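You operate a simulated robot arm through the tools that you are given. There is no shell and no other tool. Be economical: measure what you need, move in short steps, check, and stop when the job is done.

Carry out the task below with a simulated robot arm. There is one attempt and no reset: what you move stays moved.

TASK
Try the black panel: key on, green switch on, water at 2, then press the stop button.
Fine: first the yellow plug in and the supply on; the stop button stays down; leave the other switch off.

The check looks at the end state, three seconds after you hand in, the way a careful person would. Anything else that was tipped, shoved, dropped, spilled or broken makes it a failure.

THE ROBOT
A 5-joint arm with a three-finger gripper on a trunk, on a base that drives. Base frame: it is fixed to the floor where the robot stands at the start and does not move with it; the origin is under the middle of the robot, x ahead of it, y to its left, z up. Units: m, degrees, N and s.
With the tool pointing down near the work surface it reaches from about 0.32 to 0.66 m from the robot's upright axis, wherever it stands. Its first joint turns from -166.0 to 166.0 degrees. Places, roughly: blue key [0.3, 0.5, 1]; brush switch [0.3, 0.4, 0.9]; fan switch [0.3, 0.3, 0.9]; stop button [0.5, 0.5, 0.9]; supply switch [0.6, 0, 1]; water knob [0.4, 0.2, 0.9]; yellow plug (3x3x4 cm) [0.5, -0.1, 0.9]; yellow socket [0.5, 0.1, 0.9]. The tool tilts only in the upright plane through the base axis and itself; it spins freely about its own axis. Payload 1.37 kg.
Tool frame: the origin (TCP) lies between the finger pads and is the grasp point; the fingertips stand 0.016 m ahead of it; z points along the fingers, y is the line along which they close. The gripper opens to 0.101 m. The gripper's body begins 0.082 m behind the TCP.
Orientation is that of the tool frame in the base frame, as a unit quaternion [x, y, z, w]. With the fingers straight down and closing along the base's y, the tool's x points along the base's -x, its y along +y and its z along -z.

THE INTERFACE
- The arm moves only by the tool jog_arm. Its argument "plan" is a list of rows, each a list of 7 numbers: the shift along the tool's x, y, z in cm, then the turn, a rotation vector about the tool's x, y, z in degrees, then the opening in per cent of the stroke, from 0 (shut) to 100 (fully open). In form: [[x, y, z, wx, wy, wz, grip], ...]. A call has 1 to 12 rows; each row is the pose to reach, as a shift and turn from the pose commanded when the call began, along the tool's axes at that moment. A row lasts 0.2 s, in which the tool goes at most 0.05 m and 8.6 degrees; a call with a longer step from one row to the next is refused whole, and so is a gripper value outside its range. Where a pose cannot be reached the arm comes as near as it can. A force on the tool above 50 N (or 10 N above the force at the start of the call, whichever is more), or a blocked arm, ends the call early, and 0.2 s more pass. Each finger travels about 0.045 m/s and halts on what it meets, pressing with about 26 N; the grip force reading is that of the motor and also rises with nothing between the fingers. The clock runs only during rows and for 0.2 s after the last one: add rows that repeat a pose to give the fingers time. The reply holds the time, the measured pose of the TCP, the force on the tool along the base axes, the opening and the grip force, in the units named above and with some noise, with the torque about the TCP (base axes, N m) and any sound that the robot's microphone picked up.
- Cameras (640 x 400 px; columns grow to the right, rows downward): "scene" is now at [0.0251, 0.1957, 1.5999]; the picture's right is [0.23, -0.97, 0.00], its down [-0.69, -0.16, -0.70] and it looks along [0.69, 0.16, -0.71] (base axes); focal length 282 px, centre (320, 200). "wrist" rides on the gripper at [0.072, 0.02, -0.104] in the tool frame; the picture's right is [-0.26, 0.96, 0.00], its down [-0.76, -0.21, -0.62] and it looks along [-0.60, -0.16, 0.78] (tool axes); focal length 265 px, centre (320, 200). There is no depth. A picture from a camera that has moved, and an enlarged one, comes with that camera's place and axes in the base frame and with its lens. The place of the scene camera against the robot may be out by one fixed shift of up to 0.025 m in any direction.
- get_image(camera): a new picture of that camera. No time passes.
- raise_lower(by): slides the trunk up (or, below 0, down) by that many m; the arm and the scene camera ride with it, the base frame stays. It gives what a move gives, with no picture.
- steer(legs): drives the robot by 1 to 6 legs, each [ahead, left, turn to the left] in m, m and degrees, along the robot's own axes; the way and the turn of a leg run together, so that a leg with both is an arc; at most 1.5 m and 180 degrees a leg. The arm and the cameras ride along, it lands a little off, and it stops where it bumps. It gives what a move gives.
- turn_head(pan, tilt): turns the head with the scene camera to pan (to the left, within 155 degrees either way) and tilt (down, from -29 to 69), counted from straight ahead of the robot. It gives what a move gives.
- inspect(camera, box): a new picture of the part [left, top, right, bottom] of that camera's present view, enlarged. No time passes.
- hand_in(): hands the job in; it is judged then, once.

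Work in short steps. Places have to be worked out from the pictures, the camera data and where the tool is seen: move nearer, look again, correct. Check each grasp and each placing, and mend what went wrong. You have 120 turns and 90 pictures in all, those below and enlarged ones among them. Open the gripper and draw the arm clear of the work before you hand the job in, unless the task says otherwise; then end with one line.

The tools are called after "Emit:" as a command line: name --pt "numbers of a row" for each row, then --argument value for the rest, lists and objects as JSON in quotes. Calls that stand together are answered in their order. jog_arm: Moves the arm, as the interface text tells. Its arguments: {"type":"object","properties":{"plan":{"type":"array","items":{"type":"array","items":{"type":"number"}}}},"required":["plan"]} The other tools are called the same way: raise_lower (by) slides the trunk up or down; steer (legs) drives the base; turn_head (pan, tilt) turns the head that bears the scene camera; get_image (camera) takes a picture; inspect (camera, box) takes an enlarged picture of a part of a camera's view; hand_in () hands the job in.

At the start:

```text
clock: 0.0
ee_pos: [0.4264, 0.0868, 1.3016]
orientation: [0.0, 1.0, 0.0, 0.0]
ft_force: [-0.6, 0.0, -0.2]
ft_torque: [0.01, 0.01, 0.0]
opening: 0.1005
finger_force: 0.0
trunk travel left (down, up): [-0.525, 0.065]
robot x, y, heading: [0.0017, -0.001, 0.0]
head pan, tilt: [13.3, 45.2]
```

scene: 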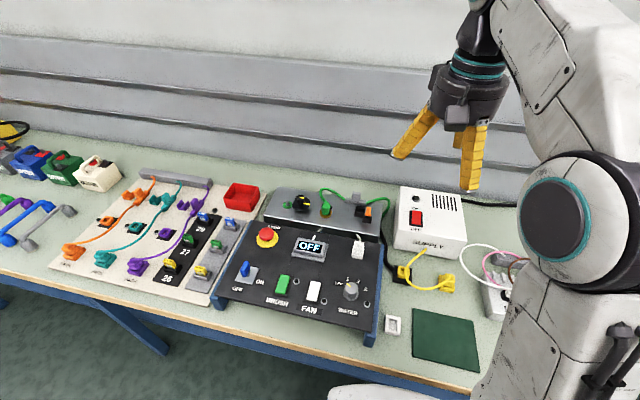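
wrist: 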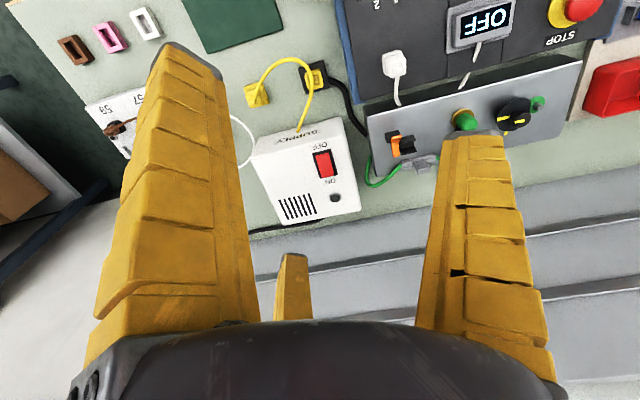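

I start with enlarged views of the panel and of the supply area.

Emit:
inspect --camera "scene" --box '[210, 180, 390, 350]'

Emit:
inspect --camera "scene" --box '[370, 180, 530, 370]'

```text
2.35 times, centred on (300, 265) of scene
camera zoom: at [0.0251, 0.1957, 1.5999], right [0.23, -0.97, 0.0], down [-0.69, -0.16, -0.7], along [0.69, 0.16, -0.71], focal length 664 px, centre (367, 47)
```

zoom: 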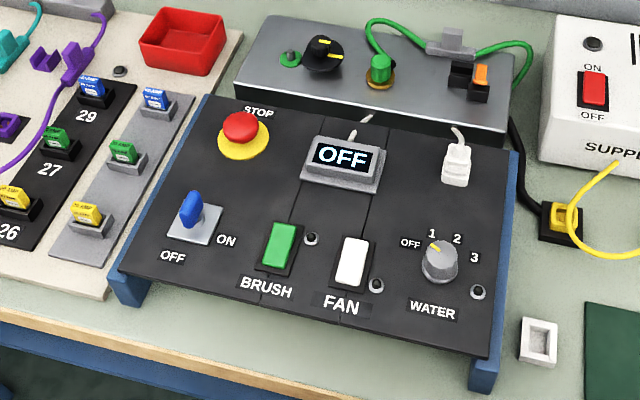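

```text
2.11 times, centred on (450, 275) of scene
camera zoom: at [0.0251, 0.1957, 1.5999], right [0.23, -0.97, 0.0], down [-0.69, -0.16, -0.7], along [0.69, 0.16, -0.71], focal length 594 px, centre (46, 42)
```

zoom: 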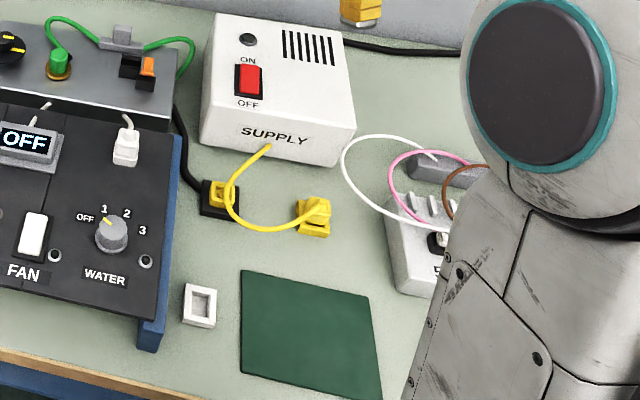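

The plug appears to be near (0.48, -0.05) and the socket near (0.47, 0.07). I move over the area and lower for a closer wrist view.

Emit:
jog_arm --pt "-0.5 -2.5 3.5 0 0 0 100" --pt "-1 -5 7 0 0 0 100" --pt "-1.5 -7.5 10.5 0 0 0 100" --pt "-2 -10 14 0 0 0 100" --pt "-2.5 -12 16 0 0 0 100" --pt "-2.5 -12 16 0 0 0 100"

Emit:
get_image --camera "wrist"

Emit:
get_image --camera "scene"

```text
clock: 1.4
ee_pos: [0.4502, -0.0369, 1.1424]
orientation: [0.0, 1.0, 0.0, -0.001]
ft_force: [-0.3, 0.5, -0.1]
ft_torque: [-0.01, 0.02, 0.01]
opening: 0.1007
finger_force: 0.0
trunk travel left (down, up): [-0.525, 0.065]
robot x, y, heading: [-0.0001, -0.0006, -0.1]
head pan, tilt: [13.3, 45.2]
```

```text
85 pictures are left
camera wrist: at [0.3778, -0.0179, 1.2463], right [0.26, 0.96, 0.0], down [0.76, -0.21, 0.62], along [0.6, -0.16, -0.78], focal length 265 px, centre (320, 200)
```

wrist: 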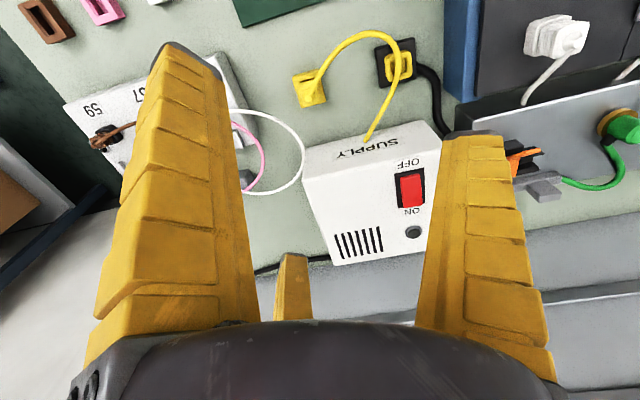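

```text
84 pictures are left
camera scene: at [0.025, 0.1958, 1.5999], right [0.23, -0.97, 0.0], down [-0.69, -0.16, -0.7], along [0.69, 0.16, -0.71], focal length 282 px, centre (320, 200)
```

scene: 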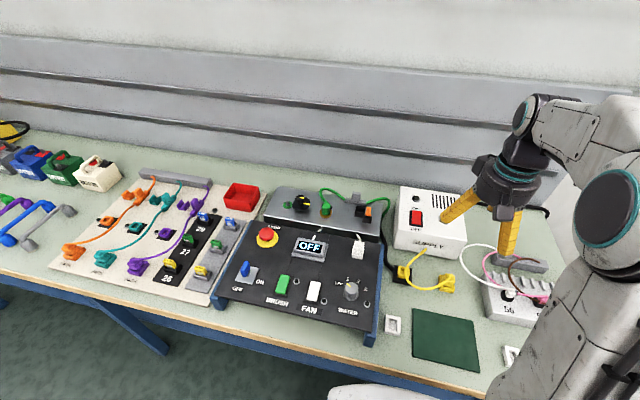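

The two views put the plug near (0.481, -0.059, 0.85) and the socket near (0.481, 0.065, 0.84). I zoom in on their shapes.

Emit:
inspect --camera "wrist" --box '[270, 20, 450, 150]'

Emit:
inspect --camera "scene" --box '[370, 240, 480, 320]'

```text
3.08 times, centred on (360, 85) of wrist
camera zoom: at [0.3778, -0.0179, 1.2463], right [0.26, 0.96, 0.0], down [0.76, -0.21, 0.62], along [0.6, -0.16, -0.78], focal length 817 px, centre (197, 554)
```

zoom: 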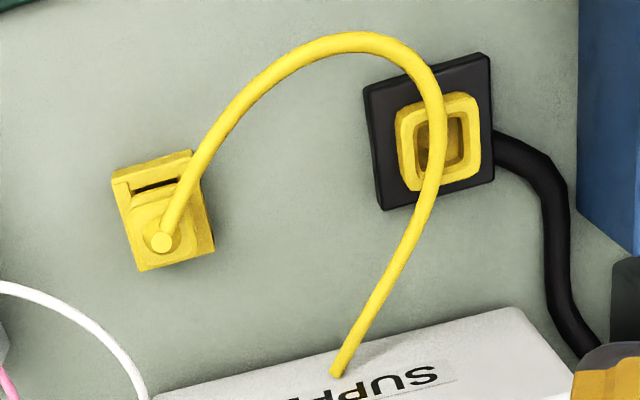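

```text
5.00 times, centred on (425, 280) of scene
camera zoom: at [0.025, 0.1958, 1.5999], right [0.23, -0.97, 0.0], down [-0.69, -0.16, -0.7], along [0.69, 0.16, -0.71], focal length 1412 px, centre (-205, -200)
```

zoom: 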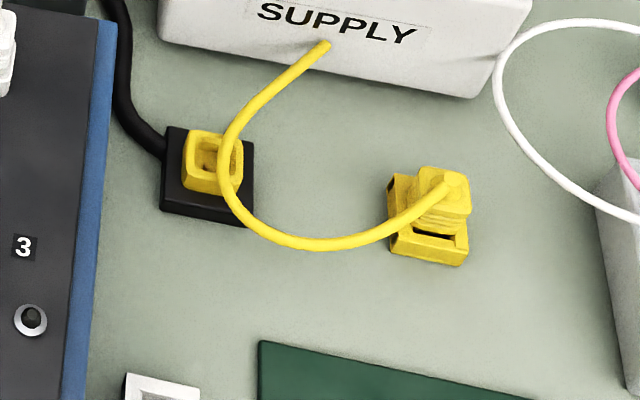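

I lower between the two for a sharper view of plug and socket.

Emit:
jog_arm --pt "1 2 4 0 0 0 100" --pt "2 4 8 0 0 0 100" --pt "2 4 12 0 0 0 100" --pt "2 4 12 0 0 0 100"

Emit:
get_image --camera "wrist"

```text
clock: 2.4
ee_pos: [0.4323, 0.0064, 1.0242]
orientation: [0.0, 1.0, 0.0, 0.0]
ft_force: [0.0, 0.2, 0.0]
ft_torque: [0.01, 0.0, -0.04]
opening: 0.1008
finger_force: 0.1
trunk travel left (down, up): [-0.525, 0.065]
robot x, y, heading: [0.0007, -0.0013, 0.1]
head pan, tilt: [13.3, 45.2]
```

```text
81 pictures are left
camera wrist: at [0.3584, 0.024, 1.1274], right [0.26, 0.96, 0.0], down [0.76, -0.21, 0.62], along [0.6, -0.16, -0.78], focal length 265 px, centre (320, 200)
```

wrist: 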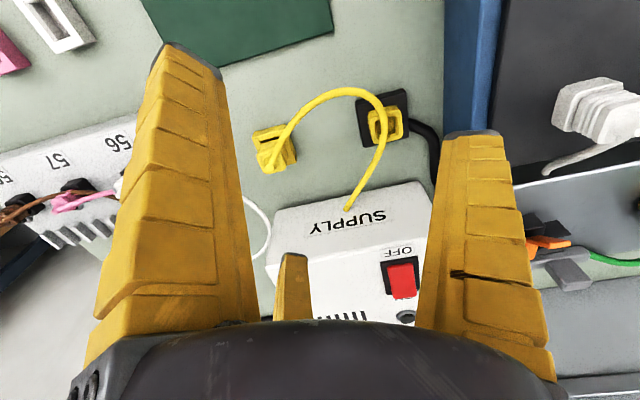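

Emit:
inspect --camera "wrist" --box '[240, 70, 430, 200]'

```text
3.08 times, centred on (335, 135) of wrist
camera zoom: at [0.3584, 0.024, 1.1274], right [0.26, 0.96, 0.0], down [0.76, -0.21, 0.62], along [0.6, -0.16, -0.78], focal length 817 px, centre (274, 400)
```

zoom: 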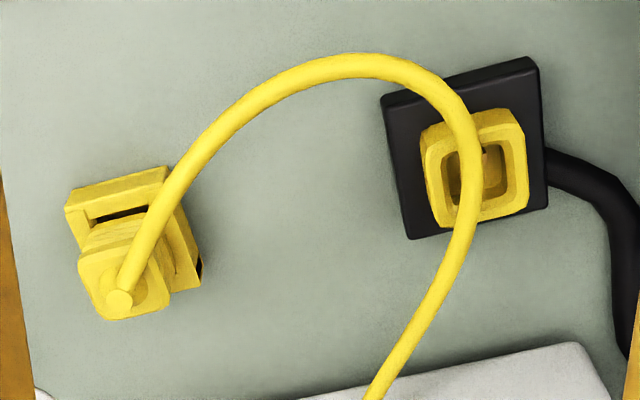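

The socket base is square to the axes and centred near (0.481, 0.061), with its top at z≈0.853. The plug stands cable-up, turned a few degrees. I go above the plug for a close look.

Emit:
jog_arm --pt "-1.5 -3 2 0 0 0 100" --pt "-2.5 -6.5 4 0 0 0 100" --pt "-2.5 -6.5 7 0 0 0 100" --pt "-2.5 -6.5 7 0 0 0 100"

Emit:
get_image --camera "wrist"

Emit:
get_image --camera "scene"

```text
clock: 3.4
ee_pos: [0.456, -0.0581, 0.9545]
orientation: [0.001, 1.0, 0.0, -0.001]
ft_force: [-0.1, 0.2, -0.7]
ft_torque: [-0.02, 0.0, 0.03]
opening: 0.1007
finger_force: 0.0
trunk travel left (down, up): [-0.525, 0.065]
robot x, y, heading: [0.0021, 0.001, -0.3]
head pan, tilt: [13.3, 45.2]
```

```text
79 pictures are left
camera wrist: at [0.3837, -0.0399, 1.0575], right [0.26, 0.96, 0.0], down [0.76, -0.21, 0.62], along [0.6, -0.16, -0.78], focal length 265 px, centre (320, 200)
```

wrist: 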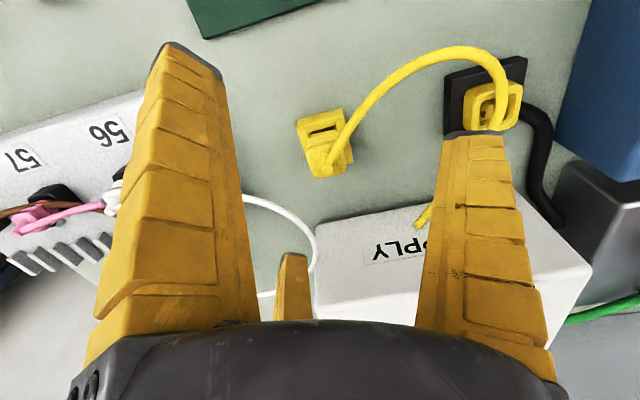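

```text
78 pictures are left
camera scene: at [0.025, 0.1957, 1.5999], right [0.23, -0.97, 0.0], down [-0.69, -0.16, -0.7], along [0.69, 0.16, -0.71], focal length 282 px, centre (320, 200)
```

scene: 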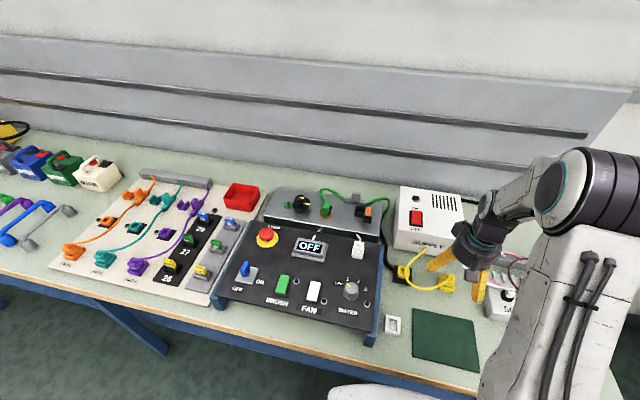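

Emit:
inspect --camera "wrist" --box '[280, 90, 380, 190]'

Emit:
inspect --camera "scene" --box '[390, 255, 470, 305]'

```text
4.00 times, centred on (330, 140) of wrist
camera zoom: at [0.3837, -0.0399, 1.0575], right [0.26, 0.96, 0.0], down [0.76, -0.21, 0.62], along [0.6, -0.16, -0.78], focal length 1062 px, centre (280, 440)
```

zoom: 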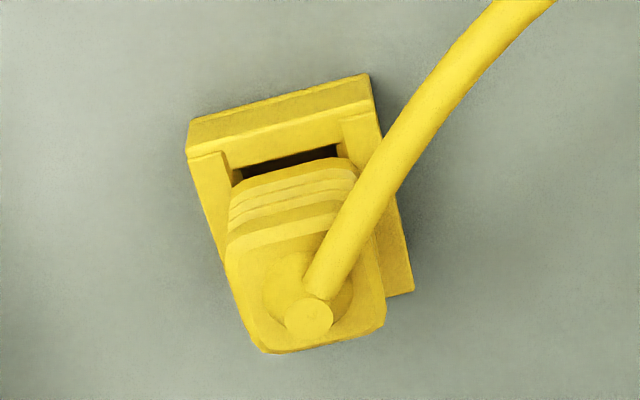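

```text
8.00 times, centred on (430, 280) of scene
camera zoom: at [0.025, 0.1957, 1.5999], right [0.23, -0.97, 0.0], down [-0.69, -0.16, -0.7], along [0.69, 0.16, -0.71], focal length 2259 px, centre (-560, -440)
```

zoom: 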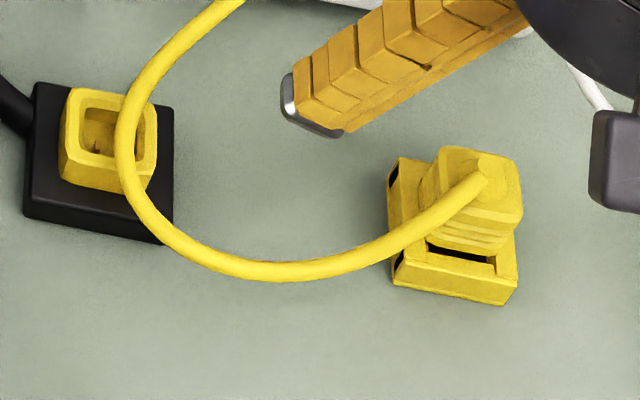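

The plug stands in a small yellow rest, with its body centre near (0.480, -0.0605), top at z≈0.89 and sides along the axes. I move over it with the fingers closing along y, opening about 6 cm, and descend part way.

Emit:
jog_arm --pt "-1.3 -0.2 0 0 0 0 80" --pt "-2.6 -0.2 0 0 0 0 60" --pt "-2.6 -0.2 2 0 0 0 60" --pt "-2.6 -0.2 4 0 0 0 60" --pt "-2.6 -0.2 4 0 0 0 60"

Emit:
get_image --camera "wrist"

```text
clock: 4.6
ee_pos: [0.4829, -0.0627, 0.9128]
orientation: [0.0, 1.0, 0.0, 0.0]
ft_force: [-1.1, 0.9, 0.4]
ft_torque: [0.02, 0.0, -0.02]
opening: 0.0639
finger_force: 2.6
trunk travel left (down, up): [-0.525, 0.065]
robot x, y, heading: [0.0015, -0.0015, 0.1]
head pan, tilt: [13.3, 45.2]
```

```text
75 pictures are left
camera wrist: at [0.4095, -0.0433, 1.0169], right [0.26, 0.96, 0.0], down [0.76, -0.21, 0.62], along [0.6, -0.16, -0.78], focal length 265 px, centre (320, 200)
```

wrist: 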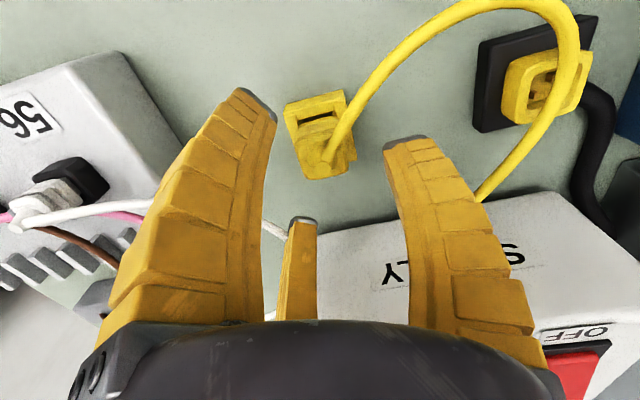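

A third digit shows in the wrist view, so I check the gripper and plug from the scene camera before going lower.

Emit:
inspect --camera "scene" --box '[380, 220, 540, 320]'

Emit:
inspect --camera "wrist" --box '[220, 70, 420, 230]'

```text
4.00 times, centred on (460, 270) of scene
camera zoom: at [0.025, 0.1956, 1.5999], right [0.23, -0.97, 0.0], down [-0.69, -0.16, -0.7], along [0.69, 0.16, -0.71], focal length 1129 px, centre (-240, -80)
```

zoom: 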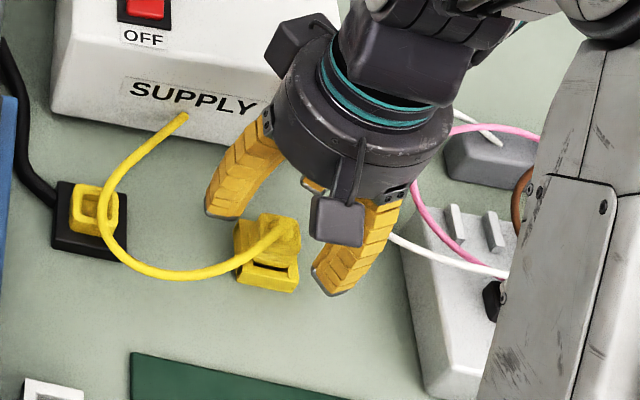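

```text
2.50 times, centred on (320, 150) of wrist
camera zoom: at [0.4095, -0.0433, 1.0169], right [0.26, 0.96, 0.0], down [0.76, -0.21, 0.62], along [0.6, -0.16, -0.78], focal length 664 px, centre (320, 325)
```

zoom: 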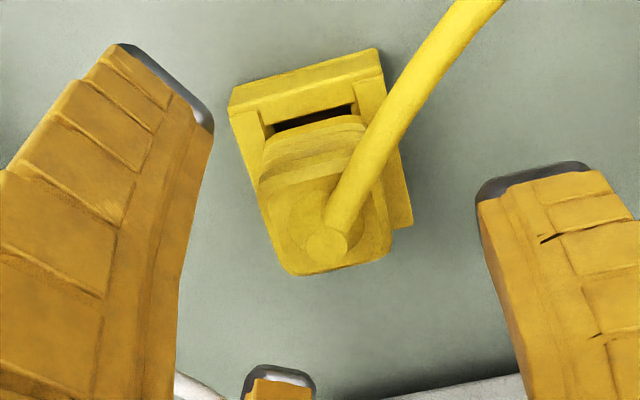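

The plug sits centred between the digits and the cable exits clear of them. I descend to z≈0.882 and close.

Emit:
jog_arm --pt "0 0 1.5 0 0 0 60" --pt "0 0 3 0 0 0 60" --pt "0 0 3 0 0 0 45" --pt "0 0 3 0 0 0 30" --pt "0 0 3 0 0 0 10" --pt "0 0 3 0 0 0 10" --pt "0 0 3 0 0 0 10"

Emit:
get_image --camera "wrist"

```text
clock: 6.2
ee_pos: [0.482, -0.0618, 0.8853]
orientation: [0.0, 1.0, 0.0, 0.001]
ft_force: [-0.2, 1.6, 6.6]
ft_torque: [0.12, 0.03, 0.02]
opening: 0.0251
finger_force: 26.5
trunk travel left (down, up): [-0.525, 0.065]
robot x, y, heading: [-0.0003, 0.0006, 0.0]
head pan, tilt: [13.3, 45.2]
```

```text
72 pictures are left
camera wrist: at [0.4096, -0.0431, 0.9878], right [0.26, 0.96, 0.0], down [0.76, -0.21, 0.62], along [0.6, -0.16, -0.78], focal length 265 px, centre (320, 200)
```

wrist: 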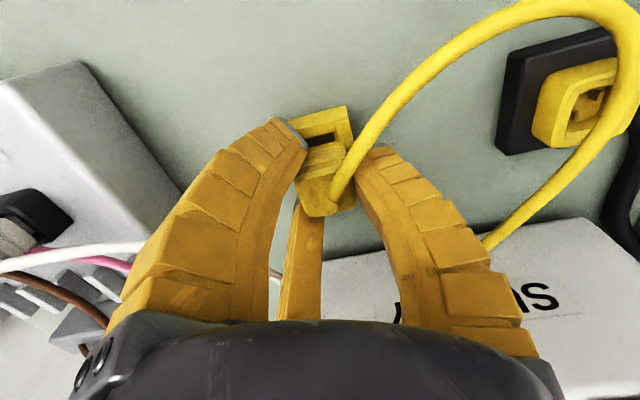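

The gripper holds the plug at 25 mm opening with 26 N. I lift straight up.

Emit:
jog_arm --pt "0 0 -1 0 0 0 10" --pt "0 0 -2 0 0 0 10" --pt "0 0 -3.5 0 0 0 10" --pt "0 0 -5 0 0 0 10" --pt "0 0 -5 0 0 0 10"

Emit:
get_image --camera "wrist"

Emit:
inspect --camera "scene" --box '[380, 220, 540, 320]'

```text
clock: 7.4
ee_pos: [0.4815, -0.0602, 0.9333]
orientation: [0.001, 1.0, 0.001, 0.0]
ft_force: [-1.1, 0.1, -0.1]
ft_torque: [-0.03, -0.01, -0.01]
opening: 0.0229
finger_force: 25.7
trunk travel left (down, up): [-0.525, 0.065]
robot x, y, heading: [-0.0007, -0.0004, 0.0]
head pan, tilt: [13.3, 45.2]
```

```text
71 pictures are left
camera wrist: at [0.4086, -0.0421, 1.0363], right [0.26, 0.96, 0.0], down [0.76, -0.21, 0.62], along [0.6, -0.16, -0.78], focal length 265 px, centre (320, 200)
```

wrist: 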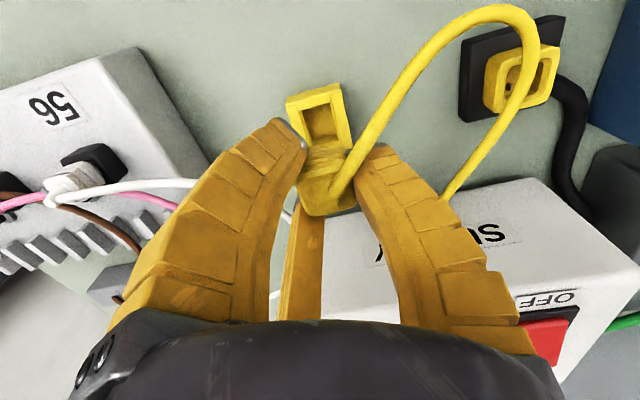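

```text
4.00 times, centred on (460, 270) of scene
camera zoom: at [0.0252, 0.1956, 1.5999], right [0.23, -0.97, 0.0], down [-0.69, -0.16, -0.7], along [0.69, 0.16, -0.71], focal length 1129 px, centre (-240, -80)
```

zoom: 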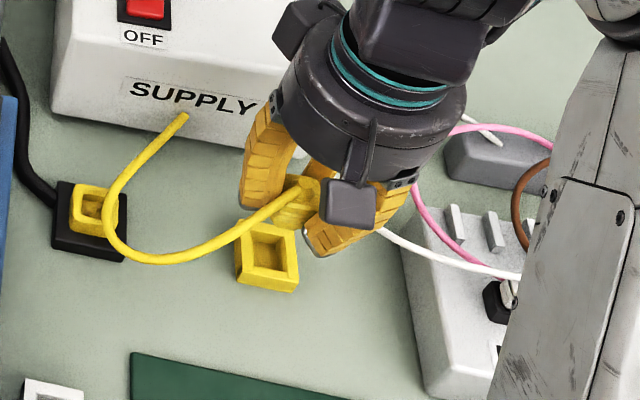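

The plug is out and the rest stayed in place. I carry it over to above the socket.

Emit:
jog_arm --pt "0 2 -1 0 0 0 10" --pt "0 4 -1 0 0 0 10" --pt "0 6 -1 0 0 0 10" --pt "0 8 -1 0 0 0 10" --pt "0 10 -1 0 0 0 10" --pt "0 12.1 -1 0 0 0 10" --pt "0 12.1 -1 0 0 0 10"

Emit:
get_image --camera "wrist"

Emit:
inspect --camera "scene" --box '[340, 220, 500, 320]'

```text
clock: 9.0
ee_pos: [0.4827, 0.061, 0.9423]
orientation: [0.0, 1.0, 0.001, 0.0]
ft_force: [0.4, 0.0, -0.1]
ft_torque: [-0.03, 0.01, 0.03]
opening: 0.0228
finger_force: 26.3
trunk travel left (down, up): [-0.525, 0.065]
robot x, y, heading: [0.0031, 0.0005, 0.1]
head pan, tilt: [13.3, 45.2]
```

```text
69 pictures are left
camera wrist: at [0.4097, 0.08, 1.0456], right [0.26, 0.96, 0.0], down [0.76, -0.21, 0.62], along [0.6, -0.16, -0.78], focal length 265 px, centre (320, 200)
```

wrist: 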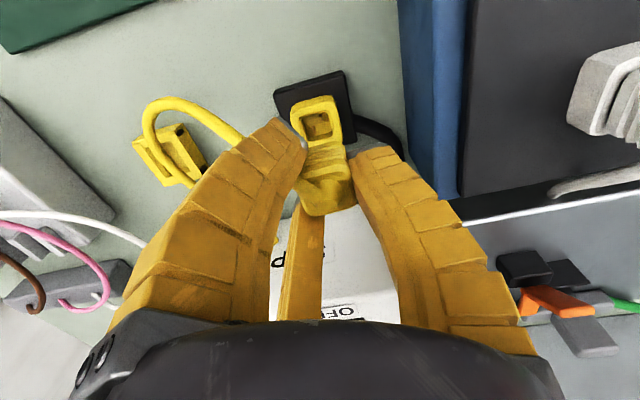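

```text
4.00 times, centred on (420, 270) of scene
camera zoom: at [0.0251, 0.1956, 1.5999], right [0.23, -0.97, 0.0], down [-0.69, -0.16, -0.7], along [0.69, 0.16, -0.71], focal length 1129 px, centre (-80, -80)
```

zoom: 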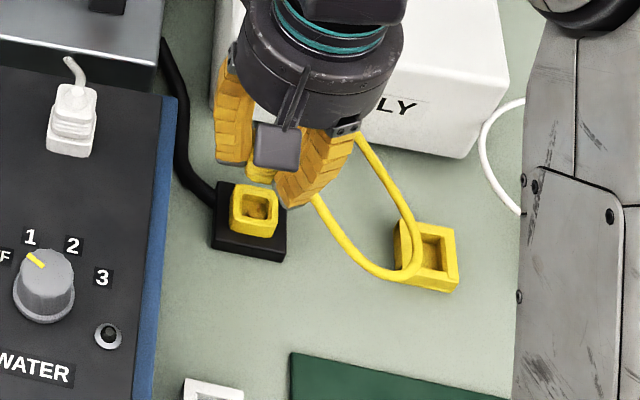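

The plug hovers over the socket. I zoom in to check alignment of the plug with the rim.

Emit:
inspect --camera "wrist" --box '[260, 60, 400, 220]'

```text
2.50 times, centred on (330, 140) of wrist
camera zoom: at [0.4097, 0.08, 1.0456], right [0.26, 0.96, 0.0], down [0.76, -0.21, 0.62], along [0.6, -0.16, -0.78], focal length 664 px, centre (295, 350)
```

zoom: 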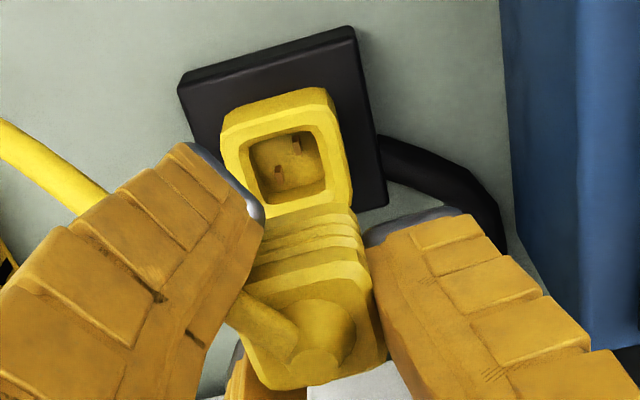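

The plug reads about 5 mm too far to +y relative to the socket centre (0.4805, 0.0595). I correct that and come down to about 1 cm above the rim.

Emit:
jog_arm --pt "0 -0.5 0 0 0 0 10" --pt "0 -0.5 1.5 0 0 0 10" --pt "0 -0.5 2.8 0 0 0 10" --pt "0 -0.5 2.8 0 0 0 10"

Emit:
inspect --camera "wrist" --box '[260, 60, 400, 220]'

Emit:
inspect --camera "scene" --box '[370, 240, 450, 300]'

```text
clock: 10.0
ee_pos: [0.4825, 0.0567, 0.9137]
orientation: [0.0, 1.0, 0.0, 0.0]
ft_force: [-0.1, 0.3, -0.4]
ft_torque: [0.0, -0.02, -0.02]
opening: 0.0229
finger_force: 26.0
trunk travel left (down, up): [-0.525, 0.065]
robot x, y, heading: [0.0048, -0.0018, -0.3]
head pan, tilt: [13.3, 45.2]
```

```text
2.50 times, centred on (330, 140) of wrist
camera zoom: at [0.4092, 0.0745, 1.0173], right [0.26, 0.96, 0.0], down [0.76, -0.21, 0.62], along [0.6, -0.16, -0.78], focal length 664 px, centre (295, 350)
```

zoom: 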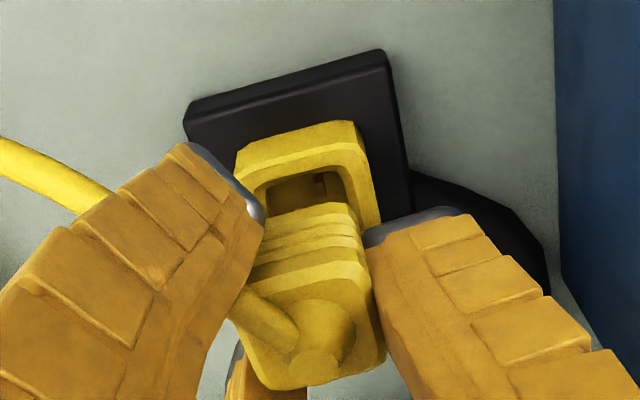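

```text
6.67 times, centred on (410, 270) of scene
camera zoom: at [0.0251, 0.1956, 1.5999], right [0.23, -0.97, 0.0], down [-0.69, -0.16, -0.7], along [0.69, 0.16, -0.71], focal length 1882 px, centre (-280, -267)
```

zoom: 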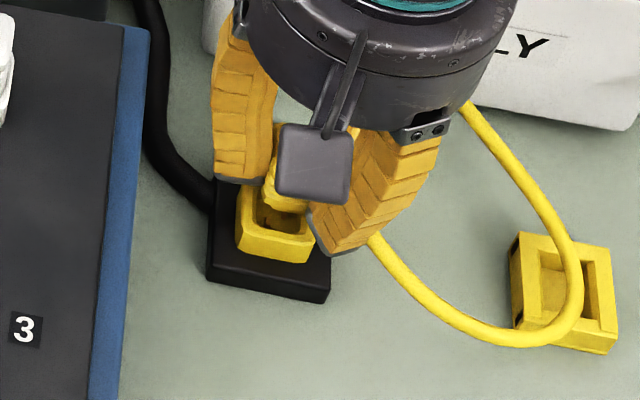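

Alignment now agrees within about 1 mm. I descend slowly into the rim, watching the force.

Emit:
jog_arm --pt "0 0 0.4 0 0 0 10" --pt "0 0 0.8 0 0 0 10" --pt "0 0 1.2 0 0 0 10" --pt "0 0 1.2 0 0 0 10"

Emit:
inspect --camera "wrist" --box '[260, 60, 400, 220]'

```text
clock: 11.0
ee_pos: [0.4807, 0.0566, 0.9038]
orientation: [0.0, 1.0, 0.0, 0.001]
ft_force: [-3.8, 1.3, 11.4]
ft_torque: [0.01, 0.12, -0.02]
opening: 0.0261
finger_force: 26.7
trunk travel left (down, up): [-0.525, 0.065]
robot x, y, heading: [0.0013, 0.0008, -0.1]
head pan, tilt: [13.3, 45.2]
```

```text
2.50 times, centred on (330, 140) of wrist
camera zoom: at [0.4088, 0.0749, 1.0067], right [0.26, 0.96, 0.0], down [0.76, -0.21, 0.62], along [0.6, -0.16, -0.78], focal length 664 px, centre (295, 350)
```

zoom: 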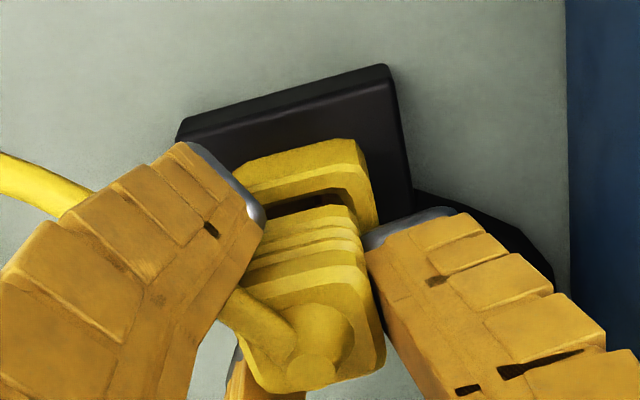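

Contact came at z≈0.904 with a push toward -x, and the picture shows a gap on the near side, so the plug sits 2 mm or so too far ahead. I lift slightly, shift 2 mm toward -x and try again.

Emit:
jog_arm --pt "0 0 -0.5 0 0 0 10" --pt "0.2 0 -0.5 0 0 0 10" --pt "0.2 0 -0.1 0 0 0 10" --pt "0.2 0 0.3 0 0 0 10" --pt "0.2 0 0.5 0 0 0 10" --pt "0.2 0 0.5 0 0 0 10"

Emit:
inspect --camera "wrist" --box '[260, 60, 400, 220]'

```text
clock: 12.4
ee_pos: [0.4824, 0.056, 0.8965]
orientation: [0.0, 1.0, 0.0, 0.001]
ft_force: [2.0, 3.8, 10.5]
ft_torque: [0.1, -0.06, -0.02]
opening: 0.0261
finger_force: 25.9
trunk travel left (down, up): [-0.525, 0.065]
robot x, y, heading: [0.0001, 0.002, -0.1]
head pan, tilt: [13.3, 45.2]
```

```text
2.50 times, centred on (330, 140) of wrist
camera zoom: at [0.408, 0.0752, 1.0007], right [0.26, 0.96, 0.0], down [0.75, -0.21, 0.62], along [0.6, -0.16, -0.78], focal length 664 px, centre (295, 350)
```

zoom: 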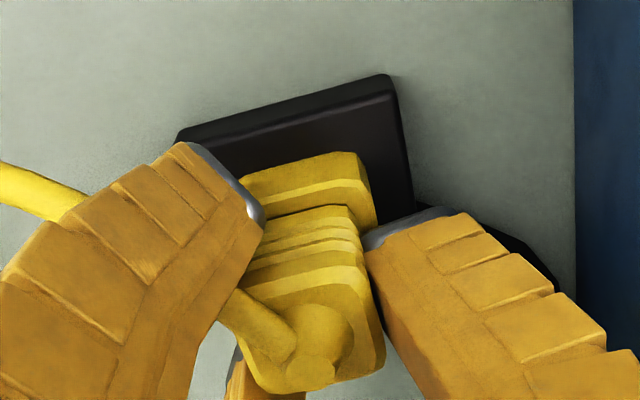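

It went about 7 mm deeper and the near gap closed. I follow the small side force with +1 mm y and push further.

Emit:
jog_arm --pt "-0.05 0.15 0 0 0 0 10" --pt "-0.05 0.15 0.4 0 0 0 10" --pt "-0.05 0.15 0.8 0 0 0 10" --pt "-0.05 0.15 1.2 0 0 0 10" --pt "-0.05 0.15 1.2 0 0 0 10"

Emit:
inspect --camera "wrist" --box '[260, 60, 400, 220]'

```text
clock: 13.6
ee_pos: [0.4808, 0.0574, 0.8913]
orientation: [0.0, 1.0, 0.001, 0.006]
ft_force: [-10.3, -2.0, 31.7]
ft_torque: [0.08, 0.45, -0.03]
opening: 0.0302
finger_force: 26.0
trunk travel left (down, up): [-0.525, 0.065]
robot x, y, heading: [-0.0027, 0.0031, 0.1]
head pan, tilt: [13.3, 45.2]
stopped in row 5: the force on the tool passed its limit at 50 N (the readings are from after the stop); the commanded pose is now the measured one
```

```text
2.50 times, centred on (330, 140) of wrist
camera zoom: at [0.407, 0.0752, 0.9943], right [0.26, 0.96, 0.0], down [0.75, -0.21, 0.63], along [0.61, -0.16, -0.78], focal length 664 px, centre (295, 350)
```

zoom: 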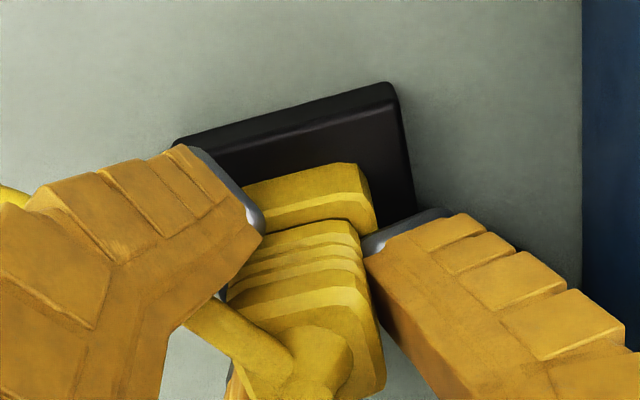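

The fingers seem to have slid down the plug or met the rim (opening 30 mm). I release, rise and look at how the plug sits.

Emit:
jog_arm --pt "0 0 -0.1 0 0 0 30" --pt "0 0 -0.1 0 0 0 45" --pt "0 0 -0.1 0 0 0 60" --pt "0 0 -0.1 0 0 0 60" --pt "0 0 -2 0 0 0 60" --pt "0 0 -5 0 0 0 60" --pt "0 0 -8 0 0 0 60" --pt "0 0 -8 0 0 0 60"

Emit:
inspect --camera "wrist" --box '[240, 40, 440, 200]'

Emit:
inspect --camera "scene" --box '[370, 240, 450, 300]'

```text
clock: 15.4
ee_pos: [0.4836, 0.0572, 0.9672]
orientation: [0.0, 1.0, 0.0, 0.003]
ft_force: [0.0, -0.6, -0.4]
ft_torque: [0.02, 0.02, 0.01]
opening: 0.064
finger_force: 2.7
trunk travel left (down, up): [-0.525, 0.065]
robot x, y, heading: [-0.0, -0.0009, 0.2]
head pan, tilt: [13.3, 45.2]
```

```text
2.50 times, centred on (340, 120) of wrist
camera zoom: at [0.4095, 0.0747, 1.0707], right [0.26, 0.96, 0.0], down [0.75, -0.21, 0.63], along [0.6, -0.16, -0.78], focal length 664 px, centre (270, 400)
```

zoom: 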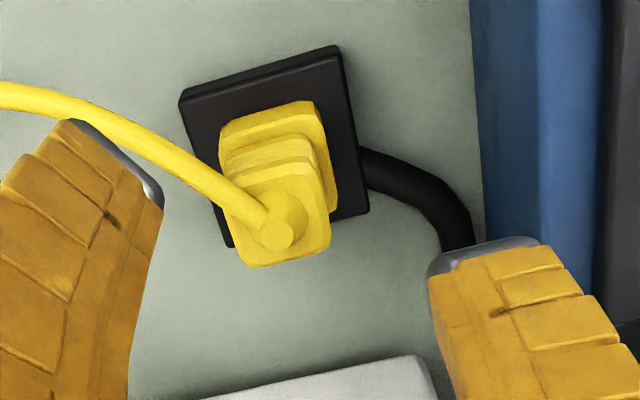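

```text
6.67 times, centred on (410, 270) of scene
camera zoom: at [0.0252, 0.1956, 1.5999], right [0.23, -0.97, 0.0], down [-0.69, -0.16, -0.7], along [0.69, 0.16, -0.71], focal length 1882 px, centre (-280, -267)
```

zoom: 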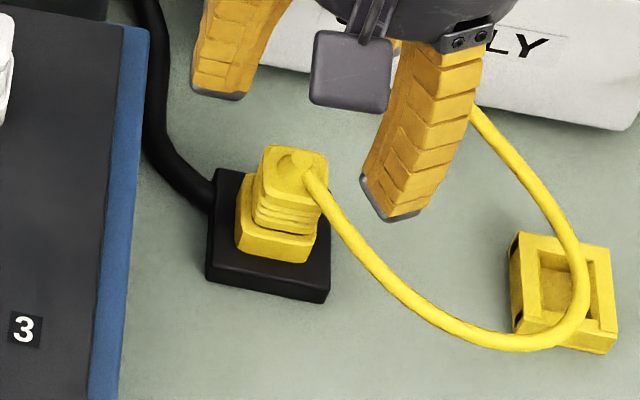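

The plug stands upright in the recess; the tip is at about z 0.91, so it may not be fully seated. I regrip it higher, clear of the rim, and press down.

Emit:
jog_arm --pt "0 0.1 2 0 0 0 60" --pt "0 0.1 4 0 0 0 60" --pt "0 0.1 7.1 0 0 0 60" --pt "0 0.1 7.1 0 0 0 40" --pt "0 0.1 7.1 0 0 0 20" --pt "0 0.1 7.1 0 0 0 10" --pt "0 0.1 7.1 0 0 0 10"

Emit:
jog_arm --pt "0 0 0.4 0 0 0 0" --pt "0 0 0.8 0 0 0 0" --pt "0 0 1.2 0 0 0 0" --pt "0 0 1.2 0 0 0 0"

Emit:
get_image --camera "wrist"

```text
clock: 17.0
ee_pos: [0.4825, 0.0562, 0.8979]
orientation: [-0.001, 1.0, 0.0, 0.004]
ft_force: [-5.9, 2.4, 4.1]
ft_torque: [0.14, 0.1, 0.17]
opening: 0.0239
finger_force: 26.1
trunk travel left (down, up): [-0.525, 0.065]
robot x, y, heading: [0.0018, -0.0038, 0.2]
head pan, tilt: [13.3, 45.2]
```

```text
clock: 17.9
ee_pos: [0.4819, 0.0581, 0.8904]
orientation: [-0.001, 1.0, 0.001, 0.006]
ft_force: [-13.2, -2.9, 33.9]
ft_torque: [0.03, 0.51, -0.02]
opening: 0.0296
finger_force: 25.6
trunk travel left (down, up): [-0.525, 0.065]
robot x, y, heading: [0.0009, -0.0022, -0.1]
head pan, tilt: [13.3, 45.2]
stopped in row 4: the force on the tool passed its limit at 51 N (the readings are from after the stop); the commanded pose is now the measured one
```

```text
59 pictures are left
camera wrist: at [0.407, 0.0754, 0.9939], right [0.26, 0.96, 0.0], down [0.75, -0.21, 0.63], along [0.61, -0.16, -0.78], focal length 265 px, centre (320, 200)
```

wrist: 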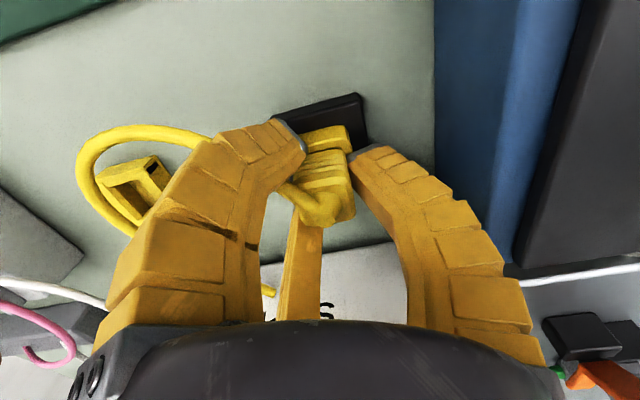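

It stopped at the same place as before, which suggests the plug is bottomed. I release, rise and compare the plug height.

Emit:
jog_arm --pt "0 0 -0.1 0 0 0 30" --pt "0 0 -0.1 0 0 0 45" --pt "0 0 -0.1 0 0 0 60" --pt "0 0 -0.1 0 0 0 60" --pt "0 0 -2 0 0 0 60" --pt "0 0 -5 0 0 0 60" --pt "0 0 -8 0 0 0 60" --pt "0 0 -8 0 0 0 60"

Emit:
inspect --camera "wrist" --box '[240, 40, 440, 200]'

Emit:
inspect --camera "scene" --box '[370, 240, 450, 300]'

```text
clock: 19.8
ee_pos: [0.4844, 0.0586, 0.9683]
orientation: [0.0, 1.0, 0.001, 0.005]
ft_force: [-0.8, 0.5, -0.5]
ft_torque: [0.04, -0.01, -0.01]
opening: 0.064
finger_force: 2.3
trunk travel left (down, up): [-0.525, 0.065]
robot x, y, heading: [-0.0003, -0.0003, 0.1]
head pan, tilt: [13.3, 45.2]
```

```text
2.50 times, centred on (340, 120) of wrist
camera zoom: at [0.4109, 0.0765, 1.0714], right [0.26, 0.96, 0.0], down [0.75, -0.21, 0.63], along [0.61, -0.16, -0.78], focal length 664 px, centre (270, 400)
```

zoom: 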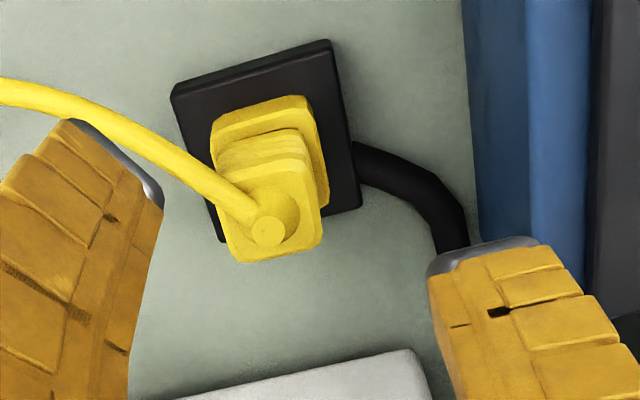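

```text
6.67 times, centred on (410, 270) of scene
camera zoom: at [0.025, 0.1955, 1.5999], right [0.23, -0.97, 0.0], down [-0.69, -0.16, -0.7], along [0.69, 0.16, -0.71], focal length 1882 px, centre (-280, -267)
```

zoom: 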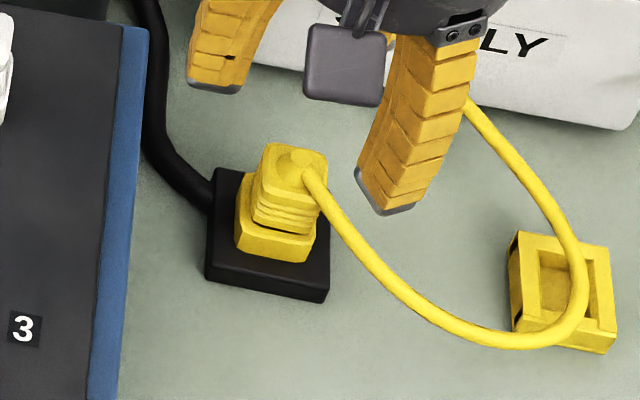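

A thin dark gap shows at the near rim now. I zoom in tighter.

Emit:
inspect --camera "scene" --box '[392, 255, 416, 275]'

Emit:
inspect --camera "wrist" --box '[300, 70, 380, 150]'

```text
16.00 times, centred on (404, 265) of scene
camera zoom: at [0.025, 0.1955, 1.5999], right [0.23, -0.97, 0.0], down [-0.69, -0.16, -0.7], along [0.69, 0.16, -0.71], focal length 4518 px, centre (-1024, -840)
```

zoom: 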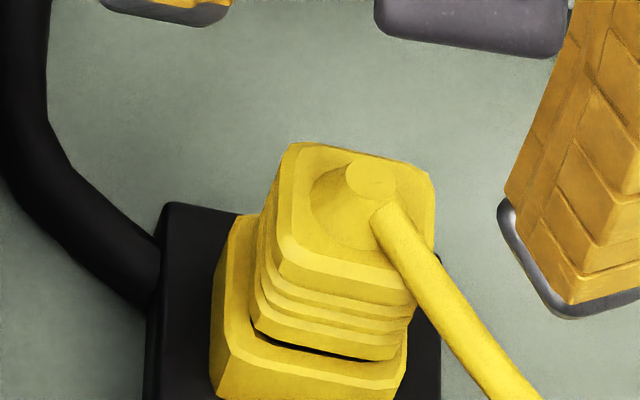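

```text
5.00 times, centred on (340, 110) of wrist
camera zoom: at [0.4109, 0.0765, 1.0714], right [0.26, 0.96, 0.0], down [0.75, -0.21, 0.63], along [0.61, -0.16, -0.78], focal length 1327 px, centre (220, 650)
```

zoom: 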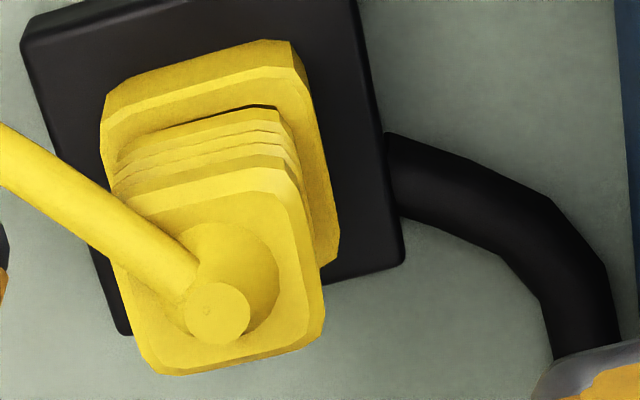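

The plug is in the recess, upright, with its sides following the rim. Next is the supply rocker near (0.611, 0.045, 0.959); I rise and move over it for a look.

Emit:
jog_arm --pt "0 0 -4 0 0 0 60" --pt "-1 0 -8 0 0 0 40" --pt "-4 -0.5 -12 0 0 0 20" --pt "-8 -1.2 -12 0 0 0 0" --pt "-8 -1.2 -12 0 0 0 0" --pt "-8 -1.2 -12 0 0 0 0"

Emit:
get_image --camera "wrist"

Emit:
get_image --camera "scene"

```text
refused: row 3 steps farther than a row can; nothing moved
```

```text
54 pictures are left
camera wrist: at [0.4109, 0.0765, 1.0714], right [0.26, 0.96, 0.0], down [0.75, -0.21, 0.63], along [0.61, -0.16, -0.78], focal length 265 px, centre (320, 200)
```

wrist: 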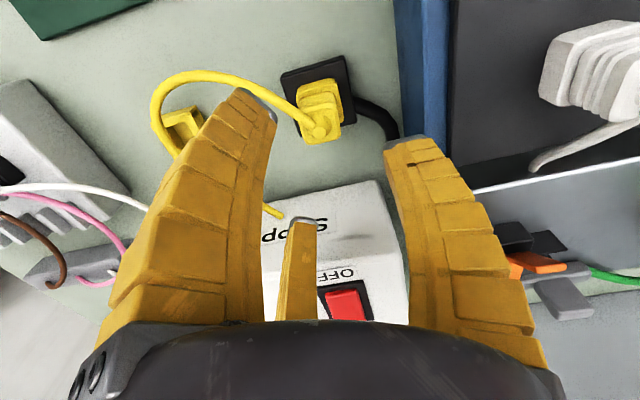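

```text
53 pictures are left
camera scene: at [0.025, 0.1955, 1.5999], right [0.23, -0.97, 0.0], down [-0.69, -0.16, -0.7], along [0.69, 0.16, -0.71], focal length 282 px, centre (320, 200)
```

scene: 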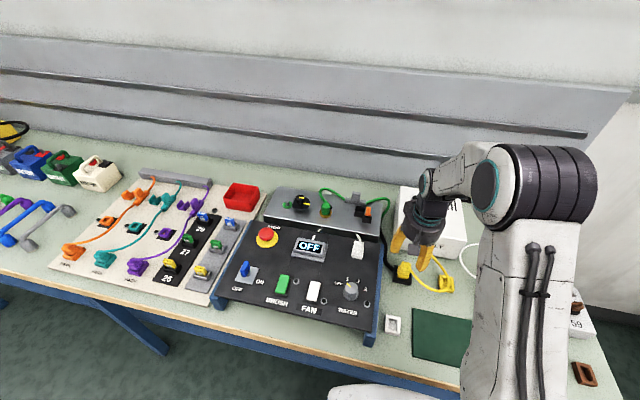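

The move was refused for one step that was too long; I repeat it with shorter steps.

Emit:
jog_arm --pt "0 0 -4 0 0 0 60" --pt "-1 0 -8 0 0 0 40" --pt "-3 -0.5 -11 0 0 0 20" --pt "-6 -1 -12 0 0 0 0" --pt "-8 -1.2 -12 0 0 0 0" --pt "-8 -1.2 -12 0 0 0 0"

Emit:
get_image --camera "wrist"

```text
clock: 21.1
ee_pos: [0.5619, 0.0446, 1.0909]
orientation: [0.001, 1.0, 0.0, 0.005]
ft_force: [-0.7, 0.3, -0.6]
ft_torque: [0.0, -0.06, -0.02]
opening: 0.0
finger_force: 25.6
trunk travel left (down, up): [-0.525, 0.065]
robot x, y, heading: [0.0039, 0.0005, -0.1]
head pan, tilt: [13.3, 45.2]
```

```text
52 pictures are left
camera wrist: at [0.4883, 0.0623, 1.1937], right [0.26, 0.96, 0.0], down [0.75, -0.21, 0.63], along [0.61, -0.16, -0.78], focal length 265 px, centre (320, 200)
```

wrist: 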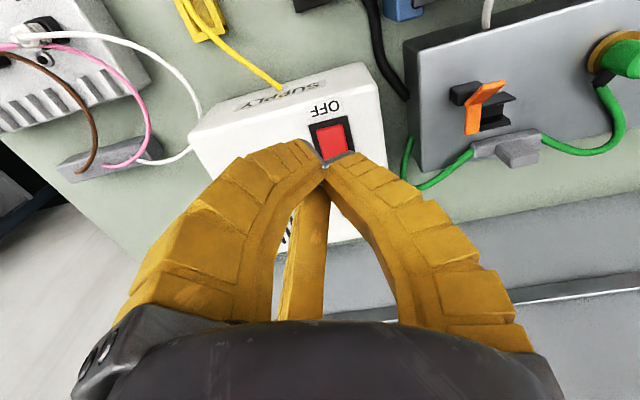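

The rocker is large, about x 0.58–0.64 with its ON half at the far end. I move the closed fingers to above the ON half (0.628, 0.045) and come down near it.

Emit:
jog_arm --pt "-3 0 0 0 0 0 0" --pt "-6 0 1 0 0 0 0" --pt "-6.6 0 4 0 0 0 0" --pt "-6.6 0 7.5 0 0 0 0" --pt "-6.6 0 8.5 0 0 0 0" --pt "-6.6 0 8.5 0 0 0 0"

Emit:
get_image --camera "wrist"

Emit:
inspect --camera "scene" --box '[370, 160, 490, 260]'

```text
clock: 22.6
ee_pos: [0.63, 0.0442, 1.0036]
orientation: [0.0, 1.0, 0.0, 0.006]
ft_force: [0.4, 0.5, 0.3]
ft_torque: [-0.02, -0.02, 0.01]
opening: 0.0003
finger_force: 25.6
trunk travel left (down, up): [-0.525, 0.065]
robot x, y, heading: [0.0003, 0.0021, -0.1]
head pan, tilt: [13.3, 45.2]
```

```text
51 pictures are left
camera wrist: at [0.5561, 0.0632, 1.1066], right [0.26, 0.96, 0.0], down [0.75, -0.21, 0.63], along [0.61, -0.16, -0.78], focal length 265 px, centre (320, 200)
```

wrist: 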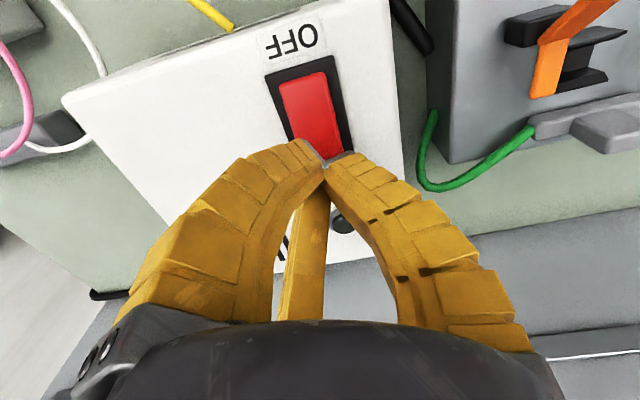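

```text
4.00 times, centred on (430, 210) of scene
camera zoom: at [0.0249, 0.1954, 1.5999], right [0.23, -0.97, 0.0], down [-0.69, -0.16, -0.7], along [0.69, 0.16, -0.71], focal length 1129 px, centre (-120, 160)
```

zoom: 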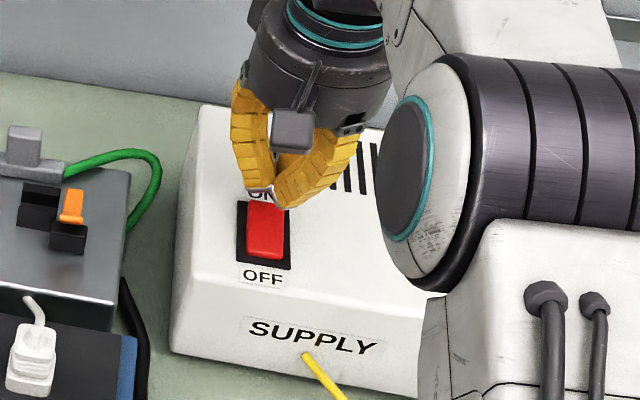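

The rocker spans x≈0.590–0.635 at y≈0.049. I adjust 5 mm in y, 4 mm back, and press down.

Emit:
jog_arm --pt "0.4 0.5 0 0 0 0 0" --pt "0.4 0.5 1.0 0 0 0 0" --pt "0.4 0.5 1.6 0 0 0 0" --pt "0.4 0.5 2.1 0 0 0 0" --pt "0.4 0.5 2.5 0 0 0 0" --pt "0.4 0.5 2.5 0 0 0 0"

Emit:
get_image --camera "wrist"

```text
clock: 23.9
ee_pos: [0.6266, 0.0514, 0.9789]
orientation: [0.001, 1.0, 0.001, 0.005]
ft_force: [0.0, 0.3, -0.2]
ft_torque: [0.04, 0.01, 0.01]
opening: 0.0
finger_force: 26.4
trunk travel left (down, up): [-0.525, 0.065]
robot x, y, heading: [-0.0019, -0.003, 0.3]
head pan, tilt: [13.3, 45.2]
```

```text
49 pictures are left
camera wrist: at [0.5528, 0.0696, 1.082], right [0.26, 0.96, 0.0], down [0.75, -0.21, 0.63], along [0.61, -0.16, -0.78], focal length 265 px, centre (320, 200)
```

wrist: 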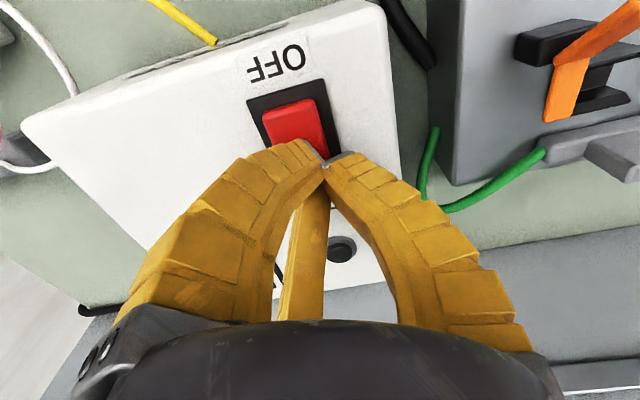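

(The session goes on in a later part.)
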